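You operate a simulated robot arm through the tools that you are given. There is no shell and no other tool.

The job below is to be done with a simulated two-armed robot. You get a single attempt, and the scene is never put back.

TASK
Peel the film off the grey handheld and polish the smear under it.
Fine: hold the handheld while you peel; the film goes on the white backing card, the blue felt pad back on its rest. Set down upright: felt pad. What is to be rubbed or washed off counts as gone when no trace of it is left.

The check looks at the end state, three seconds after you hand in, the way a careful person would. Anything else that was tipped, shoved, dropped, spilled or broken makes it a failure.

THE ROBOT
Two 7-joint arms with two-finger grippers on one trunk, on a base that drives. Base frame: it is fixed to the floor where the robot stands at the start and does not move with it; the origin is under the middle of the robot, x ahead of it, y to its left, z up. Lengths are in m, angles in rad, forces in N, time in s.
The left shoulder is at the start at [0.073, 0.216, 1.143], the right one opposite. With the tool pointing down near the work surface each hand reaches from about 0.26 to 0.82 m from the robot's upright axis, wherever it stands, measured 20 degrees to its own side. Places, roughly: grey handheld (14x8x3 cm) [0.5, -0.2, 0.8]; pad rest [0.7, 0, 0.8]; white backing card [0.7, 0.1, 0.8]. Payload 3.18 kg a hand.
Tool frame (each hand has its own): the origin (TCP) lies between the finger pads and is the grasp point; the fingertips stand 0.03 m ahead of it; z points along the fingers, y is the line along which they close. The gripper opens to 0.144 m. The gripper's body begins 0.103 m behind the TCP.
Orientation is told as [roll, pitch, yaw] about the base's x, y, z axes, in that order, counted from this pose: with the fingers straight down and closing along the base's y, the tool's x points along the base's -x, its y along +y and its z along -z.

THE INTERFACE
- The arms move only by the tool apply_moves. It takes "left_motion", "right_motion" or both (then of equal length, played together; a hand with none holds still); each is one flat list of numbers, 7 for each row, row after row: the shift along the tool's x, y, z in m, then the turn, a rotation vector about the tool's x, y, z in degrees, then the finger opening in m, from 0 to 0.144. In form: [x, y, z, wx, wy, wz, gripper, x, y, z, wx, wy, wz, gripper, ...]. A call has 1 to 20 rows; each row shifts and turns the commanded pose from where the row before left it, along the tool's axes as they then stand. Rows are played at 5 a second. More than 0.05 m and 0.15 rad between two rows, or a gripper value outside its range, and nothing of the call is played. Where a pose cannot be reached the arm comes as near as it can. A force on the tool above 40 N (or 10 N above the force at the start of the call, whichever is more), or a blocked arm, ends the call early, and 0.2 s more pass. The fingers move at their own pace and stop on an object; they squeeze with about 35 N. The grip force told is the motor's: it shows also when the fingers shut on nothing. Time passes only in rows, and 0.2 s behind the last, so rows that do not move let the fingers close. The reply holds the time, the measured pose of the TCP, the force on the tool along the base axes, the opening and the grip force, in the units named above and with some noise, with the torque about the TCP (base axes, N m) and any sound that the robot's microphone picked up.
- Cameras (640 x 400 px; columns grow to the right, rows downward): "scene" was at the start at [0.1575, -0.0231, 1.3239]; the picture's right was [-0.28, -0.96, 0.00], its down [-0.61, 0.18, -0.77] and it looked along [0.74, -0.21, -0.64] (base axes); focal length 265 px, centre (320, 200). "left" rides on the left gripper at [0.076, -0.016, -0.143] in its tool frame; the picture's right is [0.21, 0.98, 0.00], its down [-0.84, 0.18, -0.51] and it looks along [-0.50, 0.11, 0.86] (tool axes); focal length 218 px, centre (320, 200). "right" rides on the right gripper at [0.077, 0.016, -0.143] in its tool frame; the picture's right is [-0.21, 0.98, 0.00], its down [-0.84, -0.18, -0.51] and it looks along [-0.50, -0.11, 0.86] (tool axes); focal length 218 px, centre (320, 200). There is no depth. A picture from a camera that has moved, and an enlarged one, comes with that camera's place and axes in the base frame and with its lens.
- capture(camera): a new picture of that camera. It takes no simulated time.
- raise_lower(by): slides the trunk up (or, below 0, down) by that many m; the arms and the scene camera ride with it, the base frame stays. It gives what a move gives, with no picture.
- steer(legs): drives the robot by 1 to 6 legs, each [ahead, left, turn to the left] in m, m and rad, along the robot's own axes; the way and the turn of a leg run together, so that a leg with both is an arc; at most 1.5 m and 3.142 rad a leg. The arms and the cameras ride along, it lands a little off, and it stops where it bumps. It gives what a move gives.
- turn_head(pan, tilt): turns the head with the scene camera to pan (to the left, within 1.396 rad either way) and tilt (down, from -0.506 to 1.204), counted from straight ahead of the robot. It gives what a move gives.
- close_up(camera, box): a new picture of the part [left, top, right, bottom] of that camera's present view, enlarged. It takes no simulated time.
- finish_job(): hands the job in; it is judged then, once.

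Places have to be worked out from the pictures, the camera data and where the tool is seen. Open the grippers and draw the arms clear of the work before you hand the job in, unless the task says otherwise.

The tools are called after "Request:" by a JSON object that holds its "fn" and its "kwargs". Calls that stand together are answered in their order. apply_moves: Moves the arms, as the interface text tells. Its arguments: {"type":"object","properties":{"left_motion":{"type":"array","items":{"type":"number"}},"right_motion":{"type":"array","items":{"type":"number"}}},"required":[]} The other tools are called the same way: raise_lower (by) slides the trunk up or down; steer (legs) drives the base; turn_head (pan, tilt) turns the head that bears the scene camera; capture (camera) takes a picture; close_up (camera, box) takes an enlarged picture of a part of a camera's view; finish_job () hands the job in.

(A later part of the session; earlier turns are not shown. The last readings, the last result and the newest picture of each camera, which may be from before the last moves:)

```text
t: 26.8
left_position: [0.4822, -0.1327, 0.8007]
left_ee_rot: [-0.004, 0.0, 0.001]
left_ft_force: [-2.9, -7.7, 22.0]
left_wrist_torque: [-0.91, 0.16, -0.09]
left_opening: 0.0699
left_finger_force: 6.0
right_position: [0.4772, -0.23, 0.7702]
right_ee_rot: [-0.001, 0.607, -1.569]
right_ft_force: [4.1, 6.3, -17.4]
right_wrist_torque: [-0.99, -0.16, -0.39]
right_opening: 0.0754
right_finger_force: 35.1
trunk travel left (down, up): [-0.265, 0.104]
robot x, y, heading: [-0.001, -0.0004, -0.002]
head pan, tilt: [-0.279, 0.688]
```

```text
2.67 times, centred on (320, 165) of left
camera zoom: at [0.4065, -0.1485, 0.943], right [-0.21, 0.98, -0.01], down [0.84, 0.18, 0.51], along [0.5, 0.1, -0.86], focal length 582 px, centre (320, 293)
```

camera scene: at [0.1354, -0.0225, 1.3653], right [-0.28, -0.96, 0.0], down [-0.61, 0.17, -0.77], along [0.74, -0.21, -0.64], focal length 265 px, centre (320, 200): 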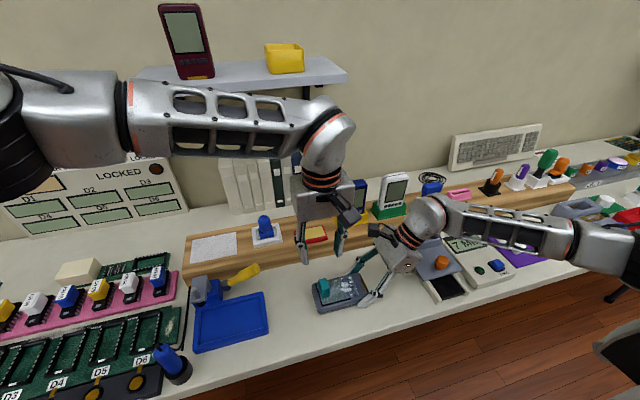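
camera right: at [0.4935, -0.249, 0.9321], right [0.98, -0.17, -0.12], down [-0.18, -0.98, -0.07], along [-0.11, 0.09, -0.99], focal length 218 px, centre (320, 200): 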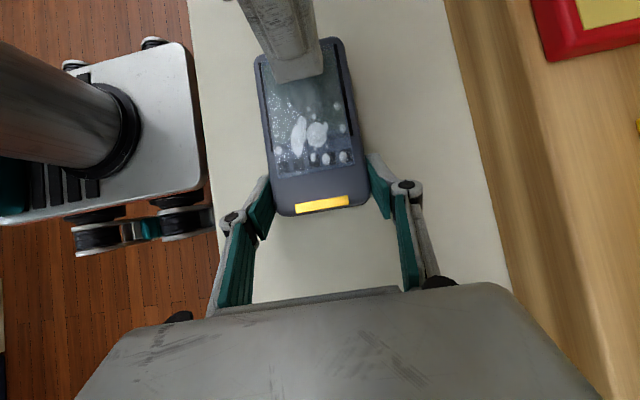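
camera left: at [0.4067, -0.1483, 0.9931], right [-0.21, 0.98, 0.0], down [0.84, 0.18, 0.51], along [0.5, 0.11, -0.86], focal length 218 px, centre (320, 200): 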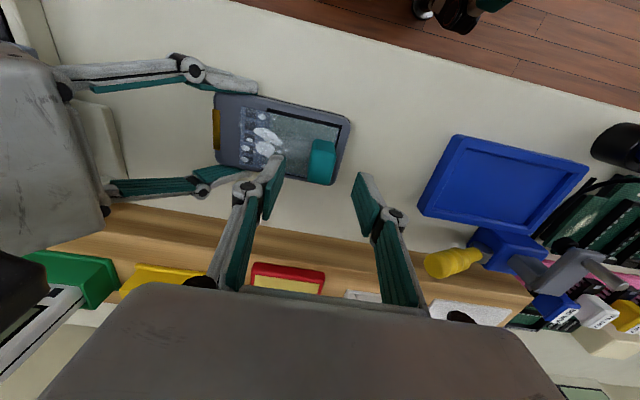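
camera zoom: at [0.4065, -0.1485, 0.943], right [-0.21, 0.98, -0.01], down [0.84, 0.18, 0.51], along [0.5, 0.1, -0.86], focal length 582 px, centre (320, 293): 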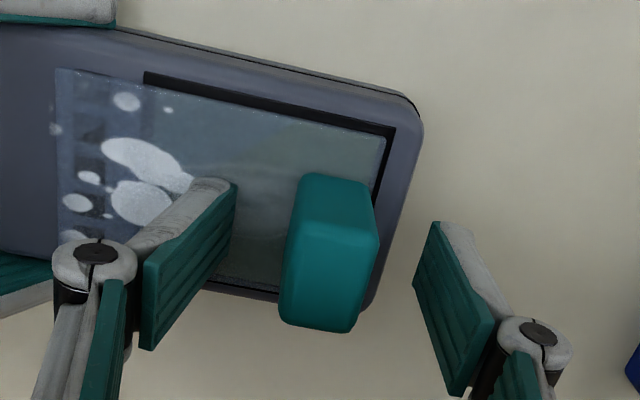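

A left fingertip touched the screen at 22 N, so the handheld's top is really at about 0.77. I raise the left hand 10 mm to relieve it before closing.

Request:
{"fn": "apply_moves", "kwargs": {"left_motion": [0, 0, -0.005, 0, 0, 0, 0.06, 0, 0, -0.005, 0, 0, 0, 0.06, 0, 0, 0, 0, 0, 0, 0.06]}}

Request:
{"fn": "close_up", "kwargs": {"camera": "left", "box": [250, 90, 390, 240]}}

```text
t: 27.6
left_position: [0.4819, -0.1289, 0.8048]
left_ee_rot: [-0.002, 0.003, 0.005]
left_ft_force: [1.1, -0.4, 3.0]
left_wrist_torque: [-0.07, -0.02, 0.03]
left_opening: 0.0599
left_finger_force: 0.0
right_position: [0.4781, -0.2282, 0.7722]
right_ee_rot: [0.003, 0.61, -1.567]
right_ft_force: [-0.2, -0.4, -3.0]
right_wrist_torque: [-0.29, 0.01, 0.04]
right_opening: 0.0755
right_finger_force: 35.2
trunk travel left (down, up): [-0.265, 0.104]
robot x, y, heading: [0.0015, -0.0002, 0.001]
head pan, tilt: [-0.279, 0.688]
```

```text
2.67 times, centred on (320, 165) of left
camera zoom: at [0.4056, -0.1461, 0.9491], right [-0.21, 0.98, 0.0], down [0.84, 0.18, 0.51], along [0.49, 0.11, -0.86], focal length 582 px, centre (320, 293)
```

zoom: 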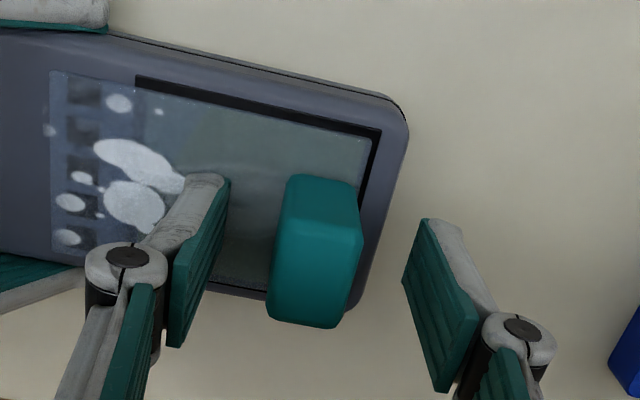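

A residual 3 N contact remains, so I go up 4 mm more and close gently on the tab.

Request:
{"fn": "apply_moves", "kwargs": {"left_motion": [0, 0, -0.004, 0, 0, 0, 0.06, 0, 0, 0, 0, 0, 0, 0.045, 0, 0, 0, 0, 0, 0, 0.03, 0, 0, 0, 0, 0, 0, 0.015, 0, 0, 0, 0, 0, 0, 0.012, 0, 0, 0, 0, 0, 0, 0.012]}}

Request:
{"fn": "close_up", "kwargs": {"camera": "left", "box": [250, 90, 390, 240]}}

Request:
{"fn": "close_up", "kwargs": {"camera": "scene", "box": [280, 220, 400, 320]}}

```text
t: 29.0
left_position: [0.4805, -0.131, 0.8104]
left_ee_rot: [-0.004, 0.002, 0.001]
left_ft_force: [-1.8, -10.3, -3.2]
left_wrist_torque: [-0.24, 0.02, -0.08]
left_opening: 0.0207
left_finger_force: 35.5
right_position: [0.4774, -0.2295, 0.7717]
right_ee_rot: [0.0, 0.611, -1.567]
right_ft_force: [1.7, 9.6, 1.3]
right_wrist_torque: [0.08, -0.02, -0.07]
right_opening: 0.0754
right_finger_force: 34.9
trunk travel left (down, up): [-0.265, 0.104]
robot x, y, heading: [0.001, -0.0002, -0.007]
head pan, tilt: [-0.279, 0.688]
```

```text
2.67 times, centred on (320, 165) of left
camera zoom: at [0.4046, -0.147, 0.953], right [-0.21, 0.98, 0.0], down [0.84, 0.18, 0.51], along [0.5, 0.1, -0.86], focal length 582 px, centre (320, 293)
```

zoom: 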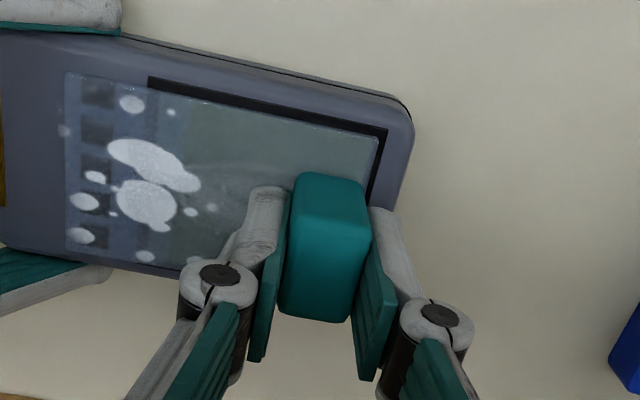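

```text
4.00 times, centred on (340, 270) of scene
camera zoom: at [0.1357, -0.0231, 1.3652], right [-0.28, -0.96, 0.0], down [-0.61, 0.18, -0.77], along [0.74, -0.21, -0.64], focal length 1059 px, centre (240, -80)
```

zoom: 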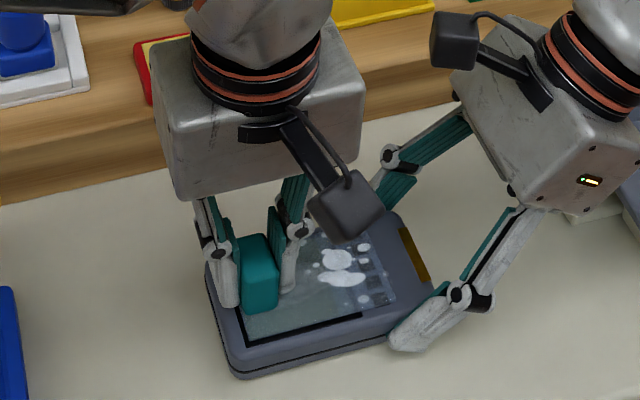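

The tab is gripped firmly. I start peeling with a small, slow lift and watch the forces.

Request:
{"fn": "apply_moves", "kwargs": {"left_motion": [0, 0, -0.004, 0, 0, 0, 0.012, 0, 0, -0.004, 0, 0, 0, 0.012, 0, 0, 0, 0, 0, 0, 0.012]}}

Request:
{"fn": "close_up", "kwargs": {"camera": "scene", "box": [280, 220, 400, 320]}}

```text
t: 29.8
left_position: [0.4815, -0.1296, 0.8184]
left_ee_rot: [-0.002, 0.001, 0.0]
left_ft_force: [0.8, 0.4, -0.1]
left_wrist_torque: [-0.02, 0.05, 0.01]
left_opening: 0.0207
left_finger_force: 35.6
right_position: [0.4785, -0.2306, 0.7708]
right_ee_rot: [0.0, 0.607, -1.57]
right_ft_force: [0.2, -0.3, -1.0]
right_wrist_torque: [-0.06, 0.02, -0.01]
right_opening: 0.0754
right_finger_force: 34.8
trunk travel left (down, up): [-0.265, 0.104]
robot x, y, heading: [-0.0008, 0.0028, -0.003]
head pan, tilt: [-0.279, 0.688]
```

```text
4.00 times, centred on (340, 270) of scene
camera zoom: at [0.1357, -0.0231, 1.3652], right [-0.28, -0.96, 0.0], down [-0.61, 0.18, -0.77], along [0.74, -0.21, -0.64], focal length 1059 px, centre (240, -80)
```

zoom: 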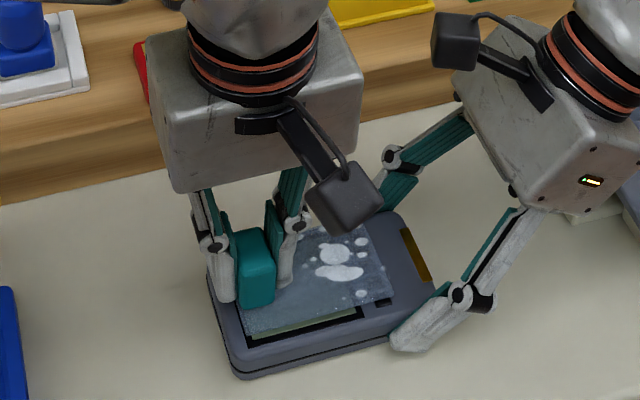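

The whole film came away as a plate with almost no force and hangs on the tab toward -y. I lift it a bit more, then slide it toward +y, clear of the right hand's camera, before rising further.

Request:
{"fn": "apply_moves", "kwargs": {"left_motion": [0, 0, -0.015, 0, 0, 0, 0.012, 0, 0.005, -0.015, 0, 0, 0, 0.012, 0, 0.02, -0.01, 0, 0, 0, 0.012, 0, 0.03, 0, 0, 0, 0, 0.012, 0, 0.03, 0, 0, 0, 0, 0.012, 0, 0.03, 0, 0, 0, 0, 0.012, 0, 0, 0, 0, 0, 0, 0.012]}}

Request:
{"fn": "capture", "kwargs": {"camera": "scene"}}

Request:
{"fn": "capture", "kwargs": {"camera": "left"}}

Request:
{"fn": "capture", "kwargs": {"camera": "right"}}

```text
t: 31.4
left_position: [0.4825, -0.0146, 0.8565]
left_ee_rot: [-0.003, 0.0, 0.001]
left_ft_force: [1.0, -0.1, -0.7]
left_wrist_torque: [-0.01, -0.02, 0.0]
left_opening: 0.0205
left_finger_force: 35.4
right_position: [0.4782, -0.2301, 0.7714]
right_ee_rot: [0.0, 0.61, -1.569]
right_ft_force: [-0.4, 0.2, -2.5]
right_wrist_torque: [-0.09, 0.02, 0.0]
right_opening: 0.0755
right_finger_force: 34.9
trunk travel left (down, up): [-0.265, 0.104]
robot x, y, heading: [0.0011, 0.0013, 0.003]
head pan, tilt: [-0.279, 0.688]
```

```text
taken
camera scene: at [0.1356, -0.0236, 1.3652], right [-0.28, -0.96, 0.0], down [-0.61, 0.18, -0.77], along [0.74, -0.21, -0.64], focal length 265 px, centre (320, 200)
```

scene: 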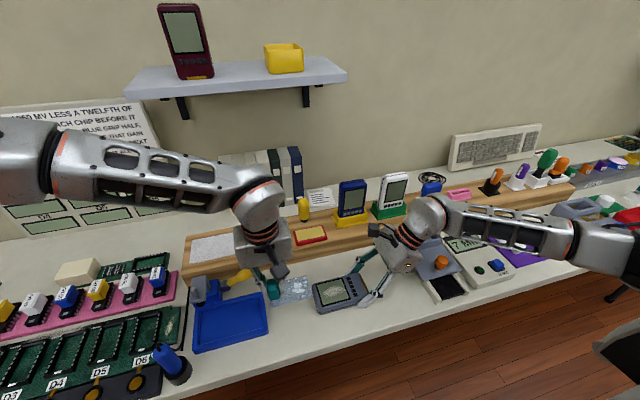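

```text
taken
camera left: at [0.4052, -0.0312, 0.9992], right [-0.21, 0.98, 0.0], down [0.84, 0.18, 0.51], along [0.5, 0.11, -0.86], focal length 218 px, centre (320, 200)
```

left: 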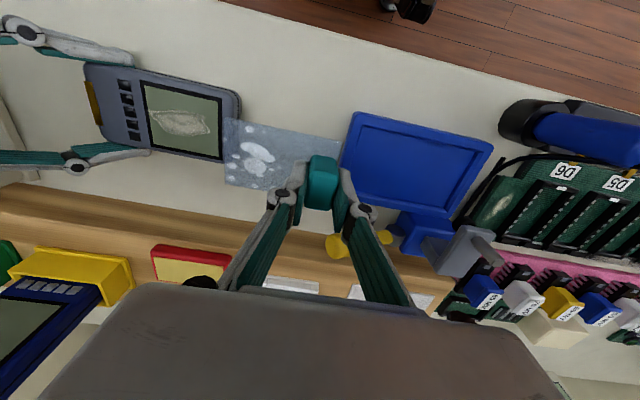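

```text
taken
camera right: at [0.4936, -0.2496, 0.9318], right [0.98, -0.17, -0.12], down [-0.18, -0.98, -0.07], along [-0.11, 0.09, -0.99], focal length 218 px, centre (320, 200)
```

right: 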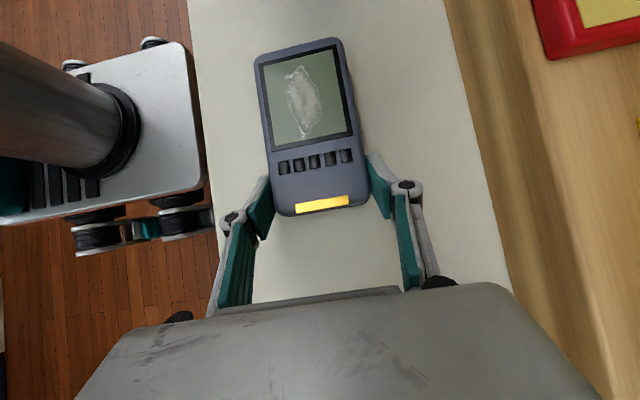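

The film is fully off and a whitish smear shows on the screen. I estimate the card's centre at (0.684, 0.126), z ≈ 0.80, with its long side along y, so the film will lie along it. I carry it up and over the card.

Request:
{"fn": "apply_moves", "kwargs": {"left_motion": [0, 0, -0.04, 0, 0, 0, 0.012, -0.026, 0.02, -0.02, 0, 0, 0, 0.012, -0.03, 0.026, -0.018, 0, 0, 0, 0.012, -0.03, 0.026, -0.018, 0, 0, 0, 0.012, -0.03, 0.026, -0.015, 0, 0, 0, 0.012, -0.03, 0.026, -0.01, 0, 0, 0, 0.012, -0.03, 0.026, 0, 0, 0, 0, 0.012, -0.027, 0.024, 0, 0, 0, 0, 0.012, 0, 0, 0, 0, 0, 0, 0.012]}}

Request:
{"fn": "capture", "kwargs": {"camera": "left"}}

Request:
{"fn": "capture", "kwargs": {"camera": "scene"}}

```text
t: 33.4
left_position: [0.6835, 0.1596, 0.979]
left_ee_rot: [-0.004, 0.0, 0.001]
left_ft_force: [0.0, 0.1, 0.3]
left_wrist_torque: [-0.02, -0.04, -0.02]
left_opening: 0.0206
left_finger_force: 35.5
right_position: [0.4782, -0.2297, 0.7714]
right_ee_rot: [0.001, 0.609, -1.569]
right_ft_force: [0.1, -0.5, -1.7]
right_wrist_torque: [-0.09, 0.0, -0.01]
right_opening: 0.0754
right_finger_force: 34.7
trunk travel left (down, up): [-0.265, 0.104]
robot x, y, heading: [-0.0015, -0.0007, -0.005]
head pan, tilt: [-0.279, 0.688]
```

```text
taken
camera left: at [0.6065, 0.1434, 1.1216], right [-0.21, 0.98, 0.0], down [0.84, 0.18, 0.51], along [0.5, 0.1, -0.86], focal length 218 px, centre (320, 200)
```

left: 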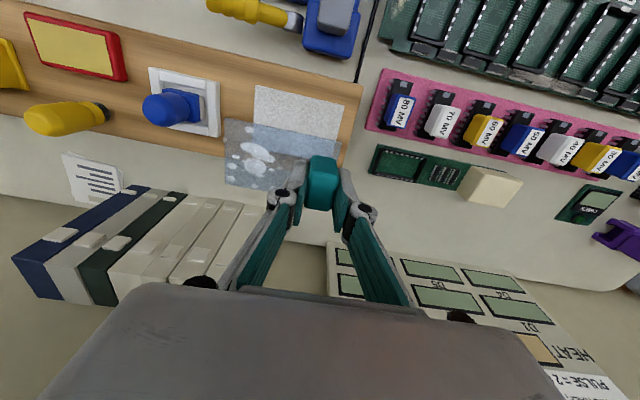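

```text
taken
camera scene: at [0.1354, -0.0232, 1.3653], right [-0.28, -0.96, 0.0], down [-0.61, 0.18, -0.77], along [0.74, -0.21, -0.64], focal length 265 px, centre (320, 200)
```

scene: 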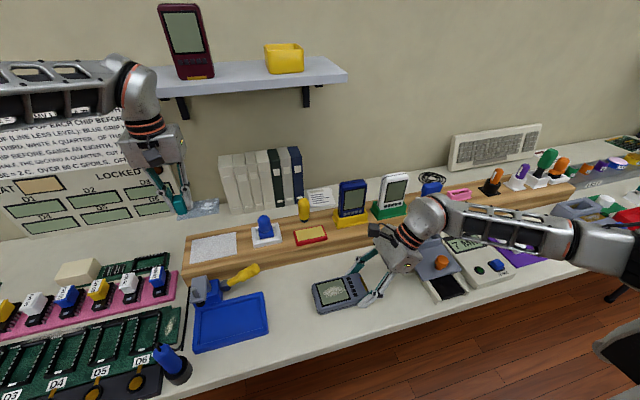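

I zoom the left camera on the card and film to check alignment.

Request:
{"fn": "close_up", "kwargs": {"camera": "left", "box": [210, 70, 370, 220]}}

Request:
{"fn": "close_up", "kwargs": {"camera": "scene", "box": [110, 120, 310, 280]}}

```text
2.67 times, centred on (290, 145) of left
camera zoom: at [0.6065, 0.1434, 1.1216], right [-0.21, 0.98, 0.0], down [0.84, 0.18, 0.51], along [0.5, 0.1, -0.86], focal length 582 px, centre (400, 347)
```

zoom: 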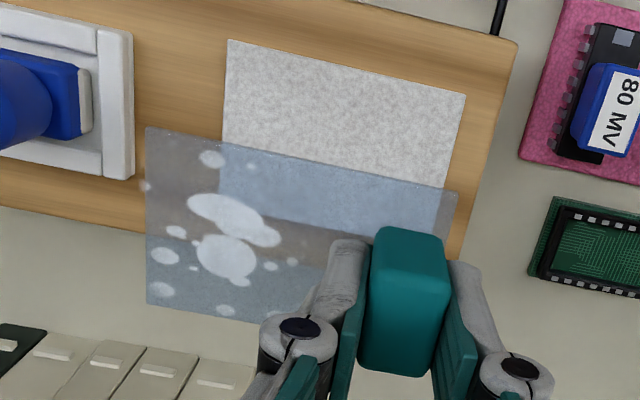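

```text
2.50 times, centred on (210, 200) of scene
camera zoom: at [0.1354, -0.0232, 1.3653], right [-0.28, -0.96, 0.0], down [-0.61, 0.18, -0.77], along [0.74, -0.21, -0.64], focal length 662 px, centre (595, 200)
```

zoom: 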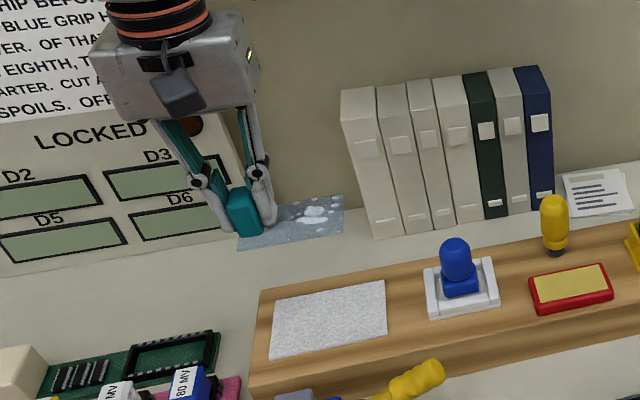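

The film's centre is at (0.683, 0.124) and the card's at about (0.682, 0.124), so they line up well. I descend to about 2 cm above the card first.

Request:
{"fn": "apply_moves", "kwargs": {"left_motion": [0, 0, 0.03, 0, 0, 0, 0.012, 0, 0, 0.03, 0, 0, 0, 0.012, 0, 0, 0.03, 0, 0, 0, 0.012, 0, 0, 0.022, 0, 0, 0, 0.012, 0, 0, 0, 0, 0, 0, 0.012]}}

Request:
{"fn": "close_up", "kwargs": {"camera": "left", "box": [210, 70, 370, 220]}}

Request:
{"fn": "close_up", "kwargs": {"camera": "scene", "box": [150, 180, 310, 280]}}

```text
t: 34.6
left_position: [0.6844, 0.1588, 0.8647]
left_ee_rot: [-0.003, 0.001, 0.003]
left_ft_force: [0.0, -0.1, -0.5]
left_wrist_torque: [0.01, 0.05, -0.01]
left_opening: 0.0206
left_finger_force: 35.2
right_position: [0.4785, -0.2294, 0.7713]
right_ee_rot: [0.0, 0.61, -1.568]
right_ft_force: [0.2, -0.1, -1.2]
right_wrist_torque: [-0.1, 0.0, -0.02]
right_opening: 0.0753
right_finger_force: 34.8
trunk travel left (down, up): [-0.265, 0.104]
robot x, y, heading: [-0.0056, 0.0008, -0.002]
head pan, tilt: [-0.279, 0.688]
```

```text
2.67 times, centred on (290, 145) of left
camera zoom: at [0.6082, 0.1434, 1.0076], right [-0.21, 0.98, 0.0], down [0.84, 0.18, 0.51], along [0.5, 0.11, -0.86], focal length 582 px, centre (400, 347)
```

zoom: 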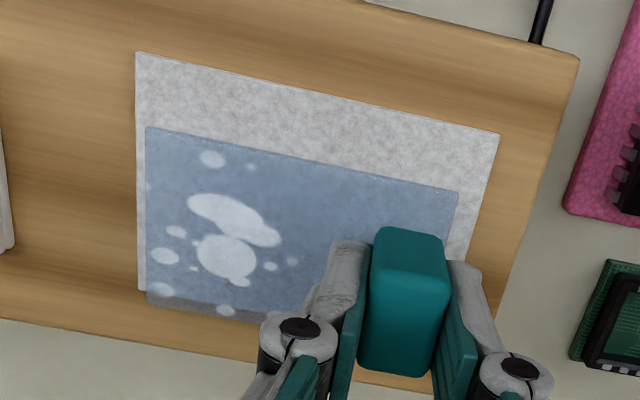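

```text
4.00 times, centred on (230, 230) of scene
camera zoom: at [0.1355, -0.0231, 1.3653], right [-0.28, -0.96, 0.0], down [-0.61, 0.18, -0.77], along [0.74, -0.21, -0.64], focal length 1059 px, centre (680, 80)
```

zoom: 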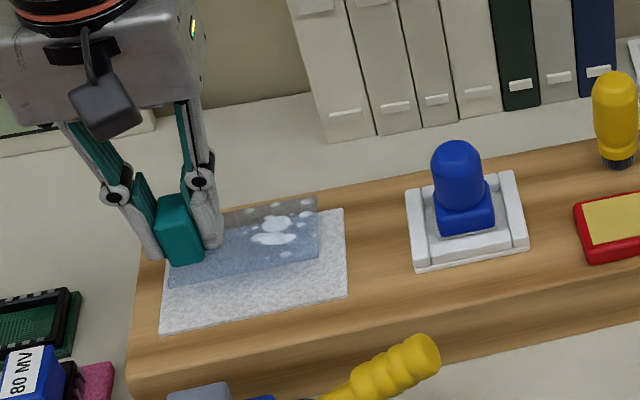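

The film will land within the card with at least 1 cm of margin on every side. I descend in small steps watching for contact.

Request:
{"fn": "apply_moves", "kwargs": {"left_motion": [0, 0, 0.008, 0, 0, 0, 0.012, 0, 0, 0.004, 0, 0, 0, 0.012, 0, 0, 0, 0, 0, 0, 0.012]}}

```text
t: 35.4
left_position: [0.6839, 0.1602, 0.8534]
left_ee_rot: [-0.001, 0.0, 0.002]
left_ft_force: [0.2, -0.5, 0.8]
left_wrist_torque: [0.01, -0.01, 0.0]
left_opening: 0.0207
left_finger_force: 35.0
right_position: [0.4776, -0.2298, 0.7721]
right_ee_rot: [0.0, 0.609, -1.566]
right_ft_force: [-0.1, -0.6, -2.5]
right_wrist_torque: [-0.1, -0.02, 0.0]
right_opening: 0.0755
right_finger_force: 35.1
trunk travel left (down, up): [-0.265, 0.104]
robot x, y, heading: [-0.0005, 0.0004, -0.001]
head pan, tilt: [-0.279, 0.688]
```

No contact yet, so I continue in 3 mm steps.

Request:
{"fn": "apply_moves", "kwargs": {"left_motion": [0, 0, 0.003, 0, 0, 0, 0.012, 0, 0, 0.003, 0, 0, 0, 0.012, 0, 0, 0, 0, 0, 0, 0.012]}}

```text
t: 36.2
left_position: [0.6839, 0.1604, 0.8475]
left_ee_rot: [-0.001, 0.0, 0.001]
left_ft_force: [-0.2, 0.4, -0.1]
left_wrist_torque: [0.0, -0.01, 0.0]
left_opening: 0.0206
left_finger_force: 35.3
right_position: [0.478, -0.2296, 0.7722]
right_ee_rot: [-0.001, 0.609, -1.57]
right_ft_force: [0.8, -0.6, -2.8]
right_wrist_torque: [-0.05, 0.02, 0.02]
right_opening: 0.0752
right_finger_force: 35.1
trunk travel left (down, up): [-0.265, 0.104]
robot x, y, heading: [0.004, -0.004, 0.003]
head pan, tilt: [-0.279, 0.688]
```

Request:
{"fn": "apply_moves", "kwargs": {"left_motion": [0, 0, 0.003, 0, 0, 0, 0.012, 0, 0, 0.002, 0, 0, 0, 0.012, 0, 0, 0, 0, 0, 0, 0.012]}}

Request:
{"fn": "close_up", "kwargs": {"camera": "scene", "box": [150, 180, 310, 280]}}

```text
t: 37.0
left_position: [0.6835, 0.1599, 0.842]
left_ee_rot: [-0.001, -0.001, 0.002]
left_ft_force: [-0.4, -0.5, -0.5]
left_wrist_torque: [-0.03, 0.03, 0.0]
left_opening: 0.0207
left_finger_force: 35.1
right_position: [0.4786, -0.229, 0.7723]
right_ee_rot: [-0.001, 0.61, -1.568]
right_ft_force: [-0.1, -0.4, -2.3]
right_wrist_torque: [-0.1, 0.0, -0.03]
right_opening: 0.0752
right_finger_force: 34.8
trunk travel left (down, up): [-0.265, 0.104]
robot x, y, heading: [-0.0018, -0.0027, 0.002]
head pan, tilt: [-0.279, 0.688]
```

```text
4.00 times, centred on (230, 230) of scene
camera zoom: at [0.1356, -0.0231, 1.3652], right [-0.28, -0.96, 0.0], down [-0.61, 0.18, -0.77], along [0.74, -0.21, -0.64], focal length 1059 px, centre (680, 80)
```

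zoom: 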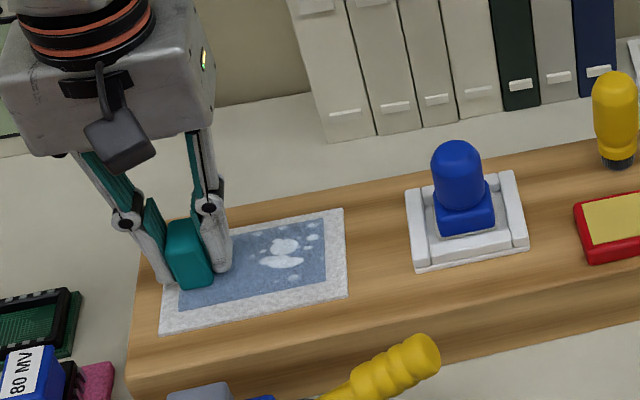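

The film looks almost on the card, but there's no contact force yet. I continue down.

Request:
{"fn": "apply_moves", "kwargs": {"left_motion": [0, 0, 0.0025, 0, 0, 0, 0.012, 0, 0, 0.0025, 0, 0, 0, 0.012, 0, 0, 0, 0, 0, 0, 0.012]}}

```text
t: 37.8
left_position: [0.6833, 0.1604, 0.841]
left_ee_rot: [-0.002, -0.005, 0.004]
left_ft_force: [-4.3, 3.2, 21.8]
left_wrist_torque: [-0.06, 0.55, -0.11]
left_opening: 0.0209
left_finger_force: 34.8
right_position: [0.4762, -0.2295, 0.7739]
right_ee_rot: [0.002, 0.609, -1.567]
right_ft_force: [0.3, 0.0, -3.0]
right_wrist_torque: [-0.1, 0.01, 0.01]
right_opening: 0.0754
right_finger_force: 35.4
trunk travel left (down, up): [-0.265, 0.104]
robot x, y, heading: [0.0016, 0.0007, 0.0]
head pan, tilt: [-0.279, 0.688]
```

Contact at 22 N, so the card top is at z ≈ 0.802. I ease up 3.5 mm to unload, then open gently.

Request:
{"fn": "apply_moves", "kwargs": {"left_motion": [0, 0, -0.0035, 0, 0, 0, 0.012, 0, 0, 0, 0, 0, 0, 0.012, 0, 0, 0, 0, 0, 0, 0.024, 0, 0, 0, 0, 0, 0, 0.03, 0, 0, 0, 0, 0, 0, 0.045, 0, 0, 0, 0, 0, 0, 0.06, 0, 0, 0, 0, 0, 0, 0.06]}}

Request:
{"fn": "close_up", "kwargs": {"camera": "left", "box": [190, 70, 390, 240]}}

Request:
{"fn": "close_up", "kwargs": {"camera": "scene", "box": [150, 180, 310, 280]}}

```text
t: 39.4
left_position: [0.6841, 0.1605, 0.8403]
left_ee_rot: [-0.002, -0.001, 0.001]
left_ft_force: [-0.9, 0.6, -0.4]
left_wrist_torque: [0.01, -0.01, -0.01]
left_opening: 0.06
left_finger_force: 0.0
right_position: [0.4779, -0.2291, 0.7713]
right_ee_rot: [-0.001, 0.61, -1.57]
right_ft_force: [0.0, -1.7, -1.1]
right_wrist_torque: [-0.09, -0.03, 0.02]
right_opening: 0.0752
right_finger_force: 35.5
trunk travel left (down, up): [-0.265, 0.104]
robot x, y, heading: [0.0015, -0.0001, -0.001]
head pan, tilt: [-0.279, 0.688]
```

```text
2.35 times, centred on (290, 155) of left
camera zoom: at [0.6072, 0.1442, 0.9836], right [-0.21, 0.98, 0.0], down [0.84, 0.18, 0.51], along [0.5, 0.11, -0.86], focal length 514 px, centre (391, 306)
```

zoom: 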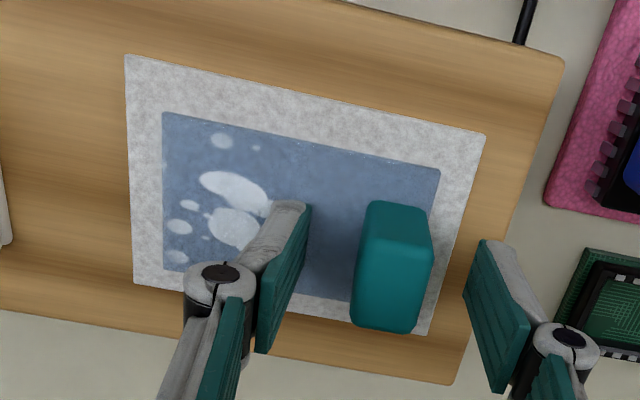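

```text
4.00 times, centred on (230, 230) of scene
camera zoom: at [0.1356, -0.0231, 1.3652], right [-0.28, -0.96, 0.0], down [-0.61, 0.18, -0.77], along [0.74, -0.21, -0.64], focal length 1059 px, centre (680, 80)
```

zoom: 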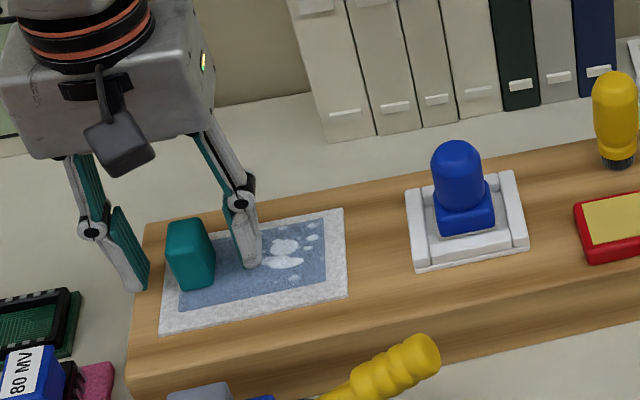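

The film lies flat on the card, inside its edges. I lift straight up, then move to free space near (0.62, -0.05) at z ≈ 1.02.

Request:
{"fn": "apply_moves", "kwargs": {"left_motion": [0, 0, -0.02, 0, 0, 0, 0.06, 0, 0, -0.04, 0, 0, 0, 0.06, 0, 0, -0.045, 0, 0, 0, 0.07, 0, 0, -0.045, 0, 0, 0, 0.07, 0, 0, -0.03, 0, 0, 0, 0.07, 0.012, -0.042, 0, 0, 0, 0, 0.07, 0.013, -0.042, 0, 0, 0, 0, 0.07, 0.013, -0.042, 0, 0, 0, 0, 0.07, 0.013, -0.042, 0, 0, 0, 0, 0.07, 0.013, -0.042, 0, 0, 0, 0, 0.07, 0, 0, 0, 0, 0, 0, 0.07]}}

Request:
{"fn": "capture", "kwargs": {"camera": "left"}}

Request:
{"fn": "capture", "kwargs": {"camera": "scene"}}

```text
t: 41.8
left_position: [0.6227, -0.0514, 1.0223]
left_ee_rot: [-0.004, 0.001, 0.004]
left_ft_force: [-0.4, 0.8, -0.2]
left_wrist_torque: [-0.04, 0.01, -0.02]
left_opening: 0.0703
left_finger_force: 0.1
right_position: [0.4784, -0.2287, 0.7722]
right_ee_rot: [0.0, 0.608, -1.568]
right_ft_force: [0.0, 0.7, -2.1]
right_wrist_torque: [-0.12, 0.0, 0.03]
right_opening: 0.0751
right_finger_force: 34.6
trunk travel left (down, up): [-0.265, 0.104]
robot x, y, heading: [-0.0065, -0.0034, -0.002]
head pan, tilt: [-0.279, 0.688]
```

```text
taken
camera left: at [0.5464, -0.0667, 1.1658], right [-0.21, 0.98, 0.0], down [0.84, 0.18, 0.51], along [0.5, 0.1, -0.86], focal length 218 px, centre (320, 200)
```

left: 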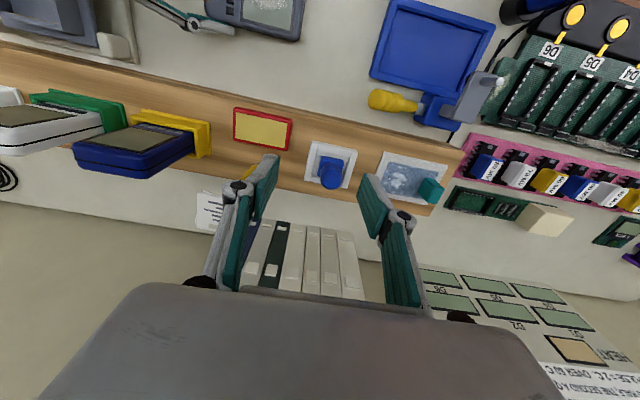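

```text
taken
camera scene: at [0.1358, -0.0222, 1.3652], right [-0.28, -0.96, 0.0], down [-0.61, 0.17, -0.77], along [0.74, -0.21, -0.64], focal length 265 px, centre (320, 200)
```

scene: 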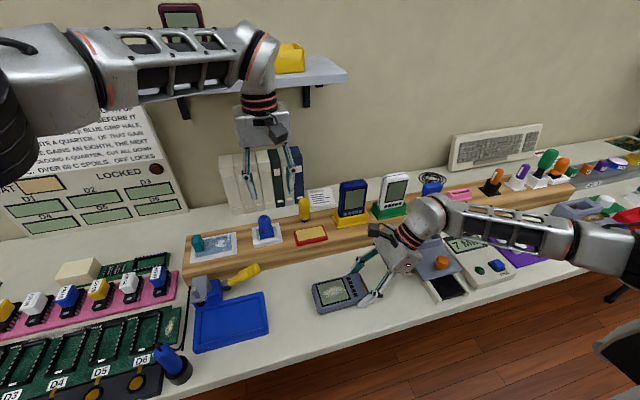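

The film stays put on the card. Now I turn the left hand toward yaw -60° in two stages, watching for reach limits, so its body keeps clear of the right hand's camera while polishing.

Request:
{"fn": "apply_moves", "kwargs": {"left_motion": [0, 0, 0, 0, 0, 7.5, 0.07, 0, 0, 0, 0, 0, 7.5, 0.07, 0, 0, 0, 0, 0, 7.5, 0.07, 0, 0, 0, 0, 0, 7.5, 0.07]}}

Request:
{"fn": "apply_moves", "kwargs": {"left_motion": [0, 0, 0, 0, 0, 7.5, 0.07, 0, 0, 0, 0, 0, 7.5, 0.07]}}

```text
t: 42.8
left_position: [0.6289, -0.0391, 1.0301]
left_ee_rot: [0.017, -0.043, -0.241]
left_ft_force: [-0.1, 0.3, -0.2]
left_wrist_torque: [0.04, 0.02, 0.01]
left_opening: 0.07
left_finger_force: 0.1
left hand out of reach, approached as far as the arm can: row 2, 3, 4
right_position: [0.4785, -0.2302, 0.7699]
right_ee_rot: [-0.002, 0.609, -1.567]
right_ft_force: [0.5, 0.5, -1.5]
right_wrist_torque: [-0.12, 0.02, -0.01]
right_opening: 0.0752
right_finger_force: 35.0
trunk travel left (down, up): [-0.265, 0.104]
robot x, y, heading: [0.0033, -0.0008, -0.0]
head pan, tilt: [-0.279, 0.688]
```

```text
t: 43.4
left_position: [0.6282, -0.0389, 1.0293]
left_ee_rot: [0.019, -0.044, -0.241]
left_ft_force: [0.3, 0.3, 0.6]
left_wrist_torque: [0.01, 0.03, 0.01]
left_opening: 0.0699
left_finger_force: 0.1
left hand out of reach, approached as far as the arm can: row 1, 2
right_position: [0.4779, -0.2298, 0.7714]
right_ee_rot: [-0.001, 0.608, -1.568]
right_ft_force: [-0.6, 0.2, -1.5]
right_wrist_torque: [-0.09, -0.02, 0.01]
right_opening: 0.0753
right_finger_force: 34.9
trunk travel left (down, up): [-0.265, 0.104]
robot x, y, heading: [0.0033, 0.0015, 0.001]
head pan, tilt: [-0.279, 0.688]
```

The left hand can't yaw negative here, so it must polish at yaw 0, where its body would meet the right hand's camera. I'll regrip the handheld with the right hand at a steeper 50° lean. First I open, rise 6 cm, and tilt 15° more.

Request:
{"fn": "apply_moves", "kwargs": {"right_motion": [0, 0, 0, 0, 0, 0, 0.085, 0, 0, 0, 0, 0, 0, 0.12, 0, 0, 0, 0, 0, 0, 0.12, 0.0172, 0, -0.0246, 0, 0, 0, 0.12, 0.0172, 0, -0.0246, 0, 0, 0, 0.12, 0, 0, 0, 0, 7.5, 0, 0.12, 0, 0, 0, 0, 7.5, 0, 0.12, 0, 0, 0, 0, 0, 0, 0.12]}}

Request:
{"fn": "capture", "kwargs": {"camera": "scene"}}

Request:
{"fn": "close_up", "kwargs": {"camera": "scene", "box": [290, 190, 490, 320]}}

Request:
{"fn": "capture", "kwargs": {"camera": "right"}}

```text
t: 45.2
left_position: [0.6281, -0.0397, 1.0303]
left_ee_rot: [0.016, -0.044, -0.243]
left_ft_force: [0.2, 0.7, 1.5]
left_wrist_torque: [0.03, -0.02, 0.04]
left_opening: 0.07
left_finger_force: 0.0
right_position: [0.4769, -0.2295, 0.832]
right_ee_rot: [0.001, 0.87, -1.569]
right_ft_force: [-0.1, 0.2, -0.1]
right_wrist_torque: [0.03, -0.01, 0.0]
right_opening: 0.12
right_finger_force: 0.0
trunk travel left (down, up): [-0.265, 0.104]
robot x, y, heading: [0.0018, -0.0027, 0.001]
head pan, tilt: [-0.279, 0.688]
```

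```text
taken
camera scene: at [0.1355, -0.0229, 1.3652], right [-0.28, -0.96, 0.0], down [-0.61, 0.18, -0.77], along [0.74, -0.21, -0.64], focal length 265 px, centre (320, 200)
```

scene: 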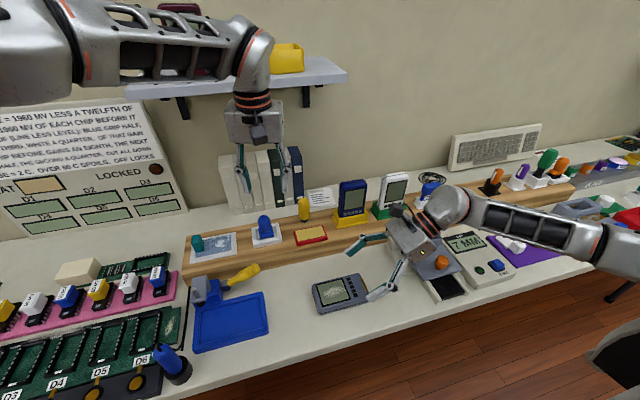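

```text
3.08 times, centred on (390, 255) of scene
camera zoom: at [0.1355, -0.0229, 1.3652], right [-0.28, -0.96, 0.0], down [-0.61, 0.18, -0.77], along [0.74, -0.21, -0.64], focal length 814 px, centre (105, 31)
```

zoom: 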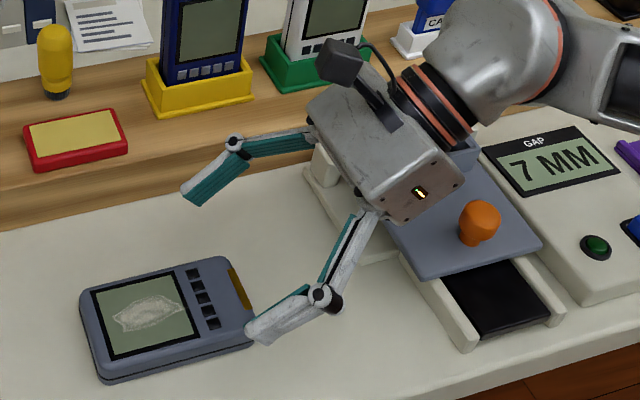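

```text
taken
camera right: at [0.4922, -0.2895, 0.9818], right [0.98, -0.13, -0.16], down [-0.18, -0.93, -0.32], along [-0.11, 0.34, -0.93], focal length 218 px, centre (320, 200)
```

right: 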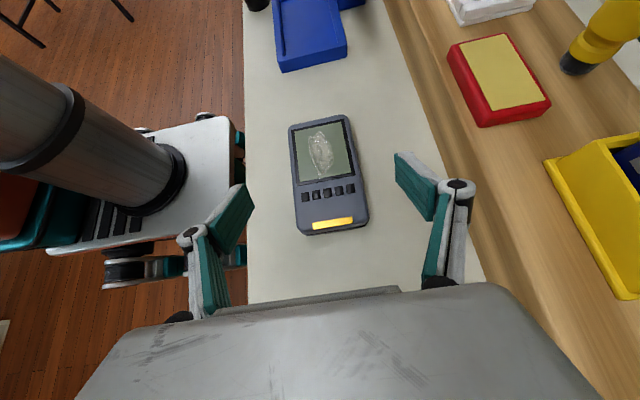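

The screen clearly shows the smear. At 50° the wrist would come near the orange knob of the gauge behind it, so I settle on 45°, go down in part, and check clearance.

Request:
{"fn": "apply_moves", "kwargs": {"right_motion": [0, 0, 0, 0, -5, 0, 0.12, -0.0157, 0.0003, 0.0126, 0, 0, 0, 0.12, -0.0078, 0, 0.0063, 0, 0, 0, 0.12, 0, 0, 0, 0, 0, 0, 0.12]}}

Request:
{"fn": "close_up", "kwargs": {"camera": "scene", "box": [290, 190, 490, 320]}}

Request:
{"fn": "capture", "kwargs": {"camera": "left"}}

```text
t: 46.2
left_position: [0.6278, -0.0397, 1.0305]
left_ee_rot: [0.018, -0.045, -0.243]
left_ft_force: [0.2, 0.3, -0.4]
left_wrist_torque: [-0.01, -0.04, 0.01]
left_opening: 0.0697
left_finger_force: 0.0
right_position: [0.4769, -0.2324, 0.7996]
right_ee_rot: [0.0, 0.784, -1.57]
right_ft_force: [0.6, 0.6, -0.2]
right_wrist_torque: [0.01, 0.01, -0.01]
right_opening: 0.1197
right_finger_force: 0.0
trunk travel left (down, up): [-0.265, 0.104]
robot x, y, heading: [-0.001, 0.0003, -0.001]
head pan, tilt: [-0.279, 0.688]
```

```text
3.08 times, centred on (390, 255) of scene
camera zoom: at [0.1355, -0.0232, 1.3652], right [-0.28, -0.96, 0.0], down [-0.61, 0.18, -0.77], along [0.74, -0.21, -0.64], focal length 814 px, centre (105, 31)
```

zoom: 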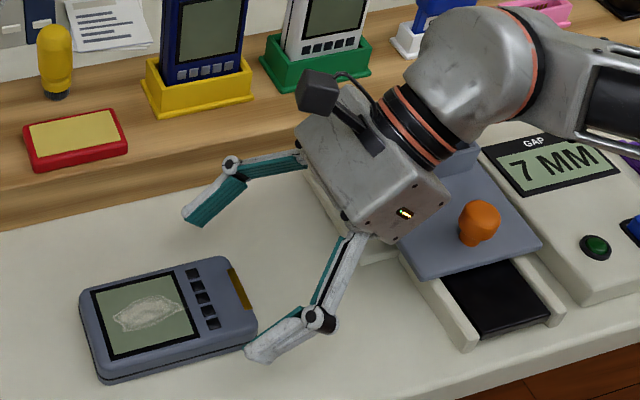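

```text
taken
camera left: at [0.5429, -0.0378, 1.1699], right [0.03, 1.0, 0.01], down [0.84, -0.03, 0.55], along [0.55, -0.01, -0.84], focal length 218 px, centre (320, 200)
```

left: 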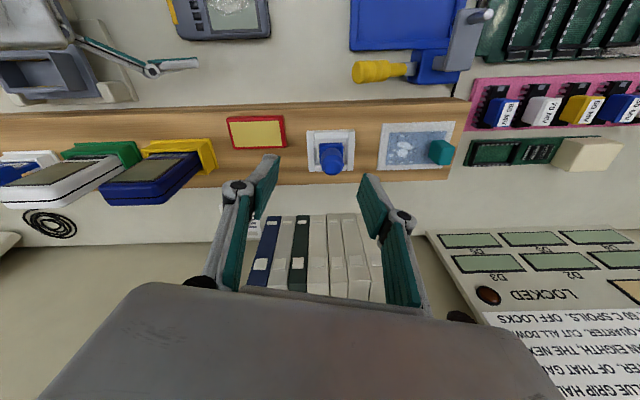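

There's clearance from the orange knob and the panel. I continue down to TCP z ≈ 0.772 and then close on the handheld again.

Request:
{"fn": "apply_moves", "kwargs": {"right_motion": [-0.011, 0.0005, 0.0085, 0, 0, 0, 0.12, -0.011, 0.0005, 0.0085, 0, 0, 0, 0.12, 0, 0, 0, 0, 0, 0, 0.12]}}

Request:
{"fn": "close_up", "kwargs": {"camera": "scene", "box": [290, 190, 490, 320]}}

Request:
{"fn": "capture", "kwargs": {"camera": "right"}}

```text
t: 47.0
left_position: [0.6287, -0.0395, 1.0311]
left_ee_rot: [0.018, -0.045, -0.242]
left_ft_force: [-0.1, 0.9, 1.2]
left_wrist_torque: [-0.03, 0.01, 0.03]
left_opening: 0.0701
left_finger_force: 0.1
right_position: [0.4782, -0.2364, 0.7739]
right_ee_rot: [0.0, 0.783, -1.569]
right_ft_force: [0.0, 0.2, 0.0]
right_wrist_torque: [0.0, 0.01, -0.02]
right_opening: 0.1203
right_finger_force: 0.0
trunk travel left (down, up): [-0.265, 0.104]
robot x, y, heading: [-0.0048, 0.0035, -0.001]
head pan, tilt: [-0.279, 0.688]
```

```text
3.08 times, centred on (390, 255) of scene
camera zoom: at [0.1355, -0.023, 1.3652], right [-0.28, -0.96, 0.0], down [-0.61, 0.18, -0.77], along [0.74, -0.21, -0.64], focal length 814 px, centre (105, 31)
```

zoom: 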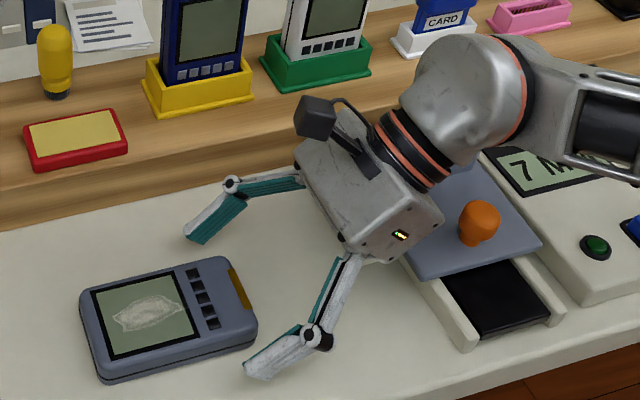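

```text
taken
camera right: at [0.4937, -0.283, 0.9281], right [0.98, -0.15, -0.15], down [-0.18, -0.96, -0.23], along [-0.11, 0.26, -0.96], focal length 218 px, centre (320, 200)
```

right: 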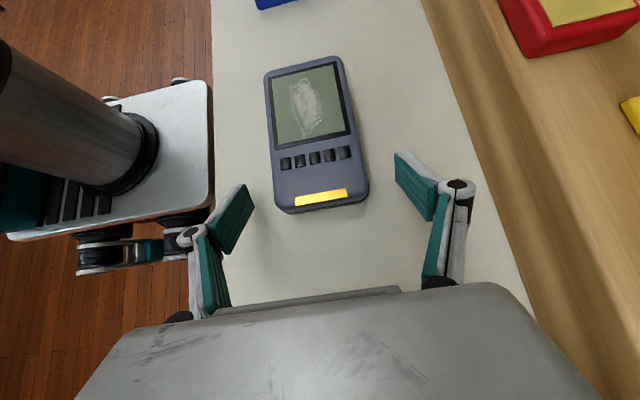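

I close the right hand on the handheld.

Request:
{"fn": "apply_moves", "kwargs": {"right_motion": [0, 0, 0, 0, 0, 0, 0.1, 0, 0, 0, 0, 0, 0, 0.085, 0, 0, 0, 0, 0, 0, 0.07, 0, 0, 0, 0, 0, 0, 0.06, 0, 0, 0, 0, 0, 0, 0.06]}}

Request:
{"fn": "capture", "kwargs": {"camera": "right"}}

```text
t: 48.2
left_position: [0.6272, -0.0394, 1.0321]
left_ee_rot: [0.018, -0.045, -0.241]
left_ft_force: [-0.3, 0.2, -0.5]
left_wrist_torque: [-0.03, -0.02, -0.01]
left_opening: 0.0699
left_finger_force: 0.0
right_position: [0.4791, -0.2365, 0.7732]
right_ee_rot: [0.001, 0.783, -1.568]
right_ft_force: [-0.4, -1.1, 0.2]
right_wrist_torque: [-0.01, 0.07, -0.03]
right_opening: 0.0751
right_finger_force: 34.7
trunk travel left (down, up): [-0.265, 0.104]
robot x, y, heading: [0.0027, 0.0025, -0.004]
head pan, tilt: [-0.279, 0.688]
```

```text
taken
camera right: at [0.4938, -0.2829, 0.9283], right [0.98, -0.15, -0.15], down [-0.18, -0.96, -0.23], along [-0.11, 0.26, -0.96], focal length 218 px, centre (320, 200)
```

right: 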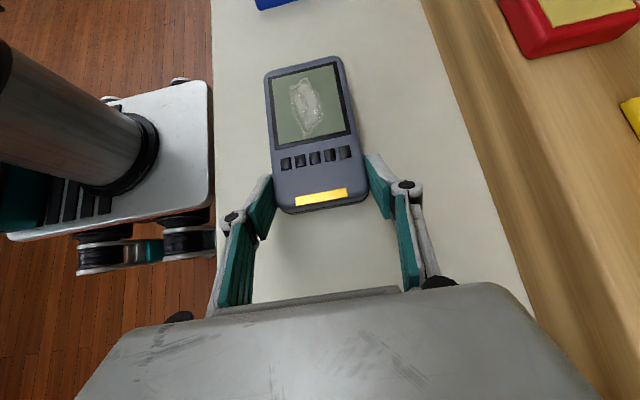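

The handheld is held again with no residual force. I bring the left hand back to yaw 0 and level it, then look at the pad.

Request:
{"fn": "apply_moves", "kwargs": {"left_motion": [0, 0, 0, 0, 0, -7, 0.07, 0, 0, 0, 0, 0, -6.9, 0.07, 0, 0, 0, 1.0, 2.6, 0, 0.07, 0, 0, 0, 0, 0, 0, 0.07]}}

Request:
{"fn": "close_up", "kwargs": {"camera": "left", "box": [260, 100, 420, 220]}}

Request:
{"fn": "close_up", "kwargs": {"camera": "scene", "box": [220, 190, 320, 260]}}

```text
t: 49.2
left_position: [0.6245, -0.0419, 1.0326]
left_ee_rot: [-0.01, -0.005, -0.007]
left_ft_force: [-0.4, 0.2, 0.3]
left_wrist_torque: [0.02, 0.0, 0.01]
left_opening: 0.0699
left_finger_force: 0.0
right_position: [0.4784, -0.2364, 0.7732]
right_ee_rot: [0.001, 0.784, -1.568]
right_ft_force: [0.0, -0.8, 0.2]
right_wrist_torque: [0.11, 0.09, 0.04]
right_opening: 0.0754
right_finger_force: 34.5
trunk travel left (down, up): [-0.265, 0.104]
robot x, y, heading: [-0.0017, 0.0012, 0.002]
head pan, tilt: [-0.279, 0.688]
```

```text
3.33 times, centred on (340, 160) of left
camera zoom: at [0.5477, -0.057, 1.1746], right [-0.2, 0.98, -0.01], down [0.84, 0.18, 0.51], along [0.5, 0.09, -0.86], focal length 728 px, centre (253, 333)
```

zoom: 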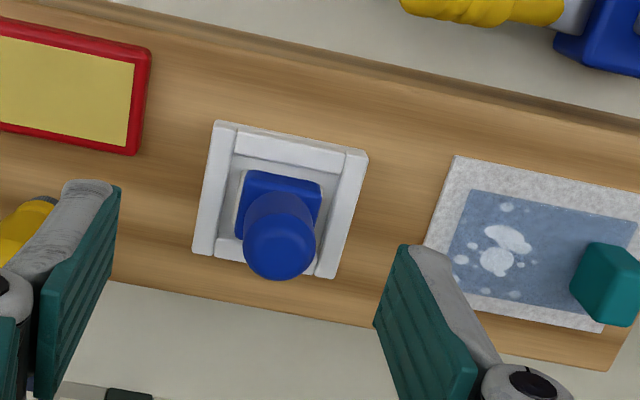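

```text
5.71 times, centred on (270, 225) of scene
camera zoom: at [0.1355, -0.0231, 1.3652], right [-0.28, -0.96, 0.0], down [-0.61, 0.18, -0.77], along [0.74, -0.21, -0.64], focal length 1513 px, centre (606, 57)
```

zoom: 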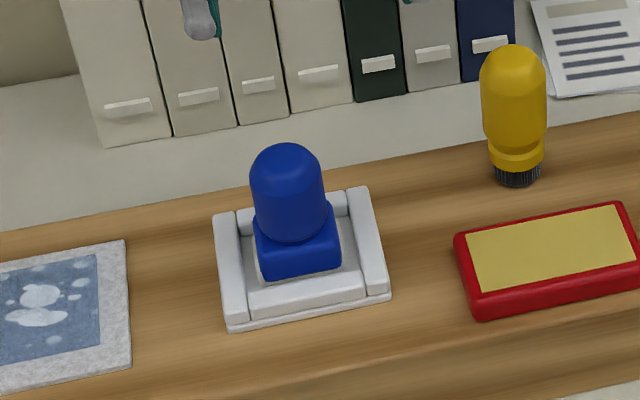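

The pad stands in a rimmed rest. Triangulation gives the knob's axis at (0.679, -0.020), diameter ≈ 34 mm, with its dome top at z ≈ 0.877 and the block top at ≈ 0.837. I move the open left hand right above it.

Request:
{"fn": "apply_moves", "kwargs": {"left_motion": [-0.0185, 0.0073, 0.034, -0.5, 0.3, -0.4, 0.07, -0.0185, 0.0073, 0.034, 0, 0, 0, 0.07, -0.0185, 0.0073, 0.034, 0, 0, 0, 0.07, 0, 0, 0, 0, 0, 0, 0.07]}}

Request:
{"fn": "close_up", "kwargs": {"camera": "left", "box": [240, 100, 400, 240]}}

Request:
{"fn": "close_up", "kwargs": {"camera": "scene", "box": [200, 170, 340, 260]}}

```text
t: 50.2
left_position: [0.6799, -0.0207, 0.9294]
left_ee_rot: [0.001, 0.002, 0.002]
left_ft_force: [-0.1, -0.4, -0.2]
left_wrist_torque: [0.0, -0.01, 0.02]
left_opening: 0.0697
left_finger_force: 0.1
right_position: [0.4773, -0.2361, 0.774]
right_ee_rot: [0.0, 0.783, -1.568]
right_ft_force: [-0.3, 0.7, 1.4]
right_wrist_torque: [0.02, 0.19, -0.01]
right_opening: 0.0754
right_finger_force: 35.4
trunk travel left (down, up): [-0.265, 0.104]
robot x, y, heading: [-0.0011, 0.0025, 0.003]
head pan, tilt: [-0.279, 0.688]
```

```text
2.86 times, centred on (320, 170) of left
camera zoom: at [0.6038, -0.0369, 1.0726], right [-0.21, 0.98, 0.0], down [0.84, 0.18, 0.51], along [0.5, 0.11, -0.86], focal length 624 px, centre (320, 286)
```

zoom: 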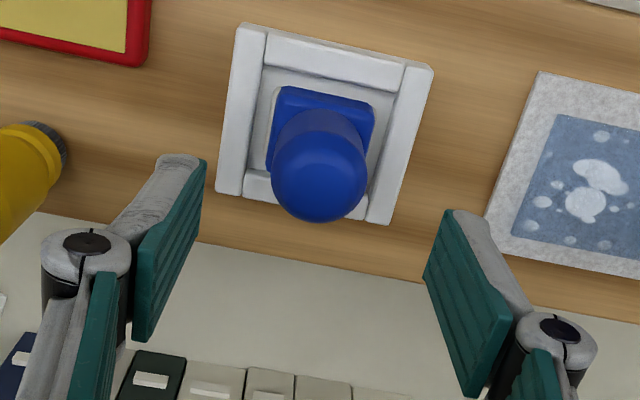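

```text
4.44 times, centred on (270, 215) of scene
camera zoom: at [0.1354, -0.0231, 1.3653], right [-0.28, -0.96, 0.0], down [-0.61, 0.18, -0.77], along [0.74, -0.21, -0.64], focal length 1176 px, centre (542, 133)
```

zoom: 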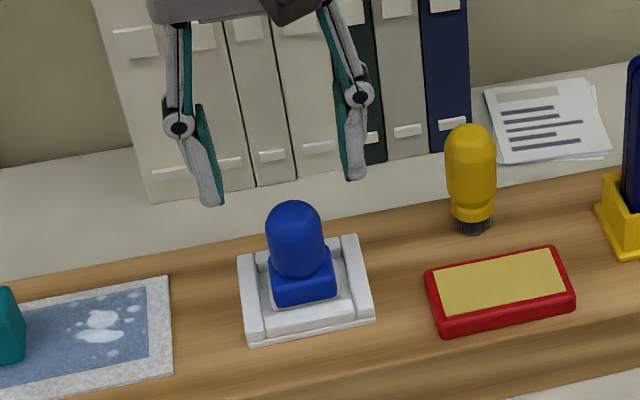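

The hand is centred over the knob within a couple of millimetres. I descend to TCP z ≈ 0.869, so the tips end just above the block, and check forces before closing.

Request:
{"fn": "apply_moves", "kwargs": {"left_motion": [-0.0007, 0, 0.02, 0, 0, 0, 0.07, -0.0007, 0, 0.02, 0, 0, 0, 0.07, -0.0006, 0, 0.018, 0, 0, 0, 0.07, 0, 0, 0, 0, 0, 0, 0.07]}}

Request:
{"fn": "close_up", "kwargs": {"camera": "left", "box": [240, 100, 400, 240]}}

Request:
{"fn": "close_up", "kwargs": {"camera": "scene", "box": [200, 170, 340, 260]}}

```text
t: 51.2
left_position: [0.683, -0.0169, 0.8708]
left_ee_rot: [0.001, 0.001, 0.002]
left_ft_force: [-0.3, -0.3, -0.4]
left_wrist_torque: [-0.02, 0.03, -0.02]
left_opening: 0.0698
left_finger_force: 0.1
right_position: [0.4786, -0.2354, 0.7729]
right_ee_rot: [-0.001, 0.784, -1.569]
right_ft_force: [-0.8, -0.1, 0.4]
right_wrist_torque: [0.08, 0.13, 0.02]
right_opening: 0.0753
right_finger_force: 35.4
trunk travel left (down, up): [-0.265, 0.104]
robot x, y, heading: [-0.0021, 0.001, 0.003]
head pan, tilt: [-0.279, 0.688]
```

```text
2.86 times, centred on (320, 170) of left
camera zoom: at [0.6052, -0.0337, 1.0139], right [-0.21, 0.98, 0.0], down [0.84, 0.18, 0.51], along [0.5, 0.11, -0.86], focal length 624 px, centre (320, 286)
```

zoom: 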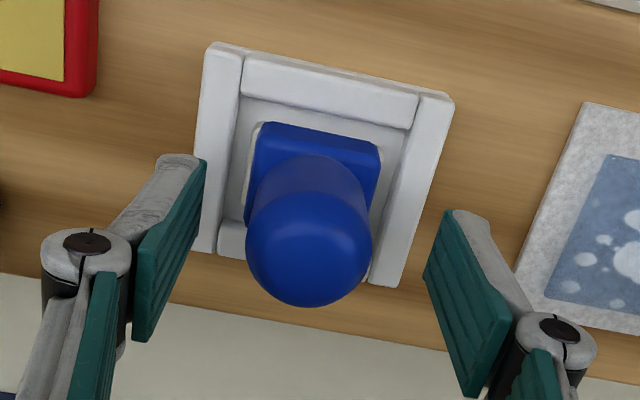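

```text
4.44 times, centred on (270, 215) of scene
camera zoom: at [0.1354, -0.023, 1.3652], right [-0.28, -0.96, 0.0], down [-0.61, 0.18, -0.77], along [0.74, -0.21, -0.64], focal length 1176 px, centre (542, 133)
```

zoom: 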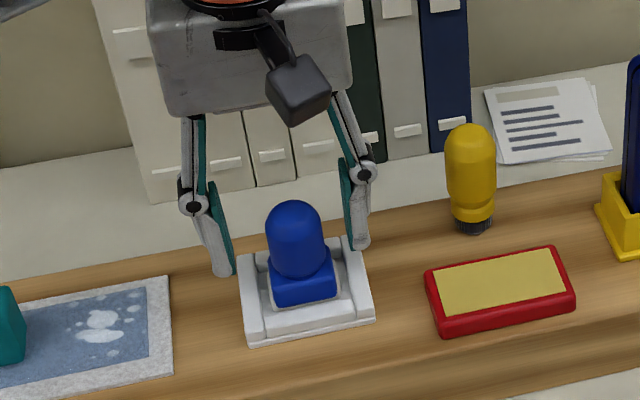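

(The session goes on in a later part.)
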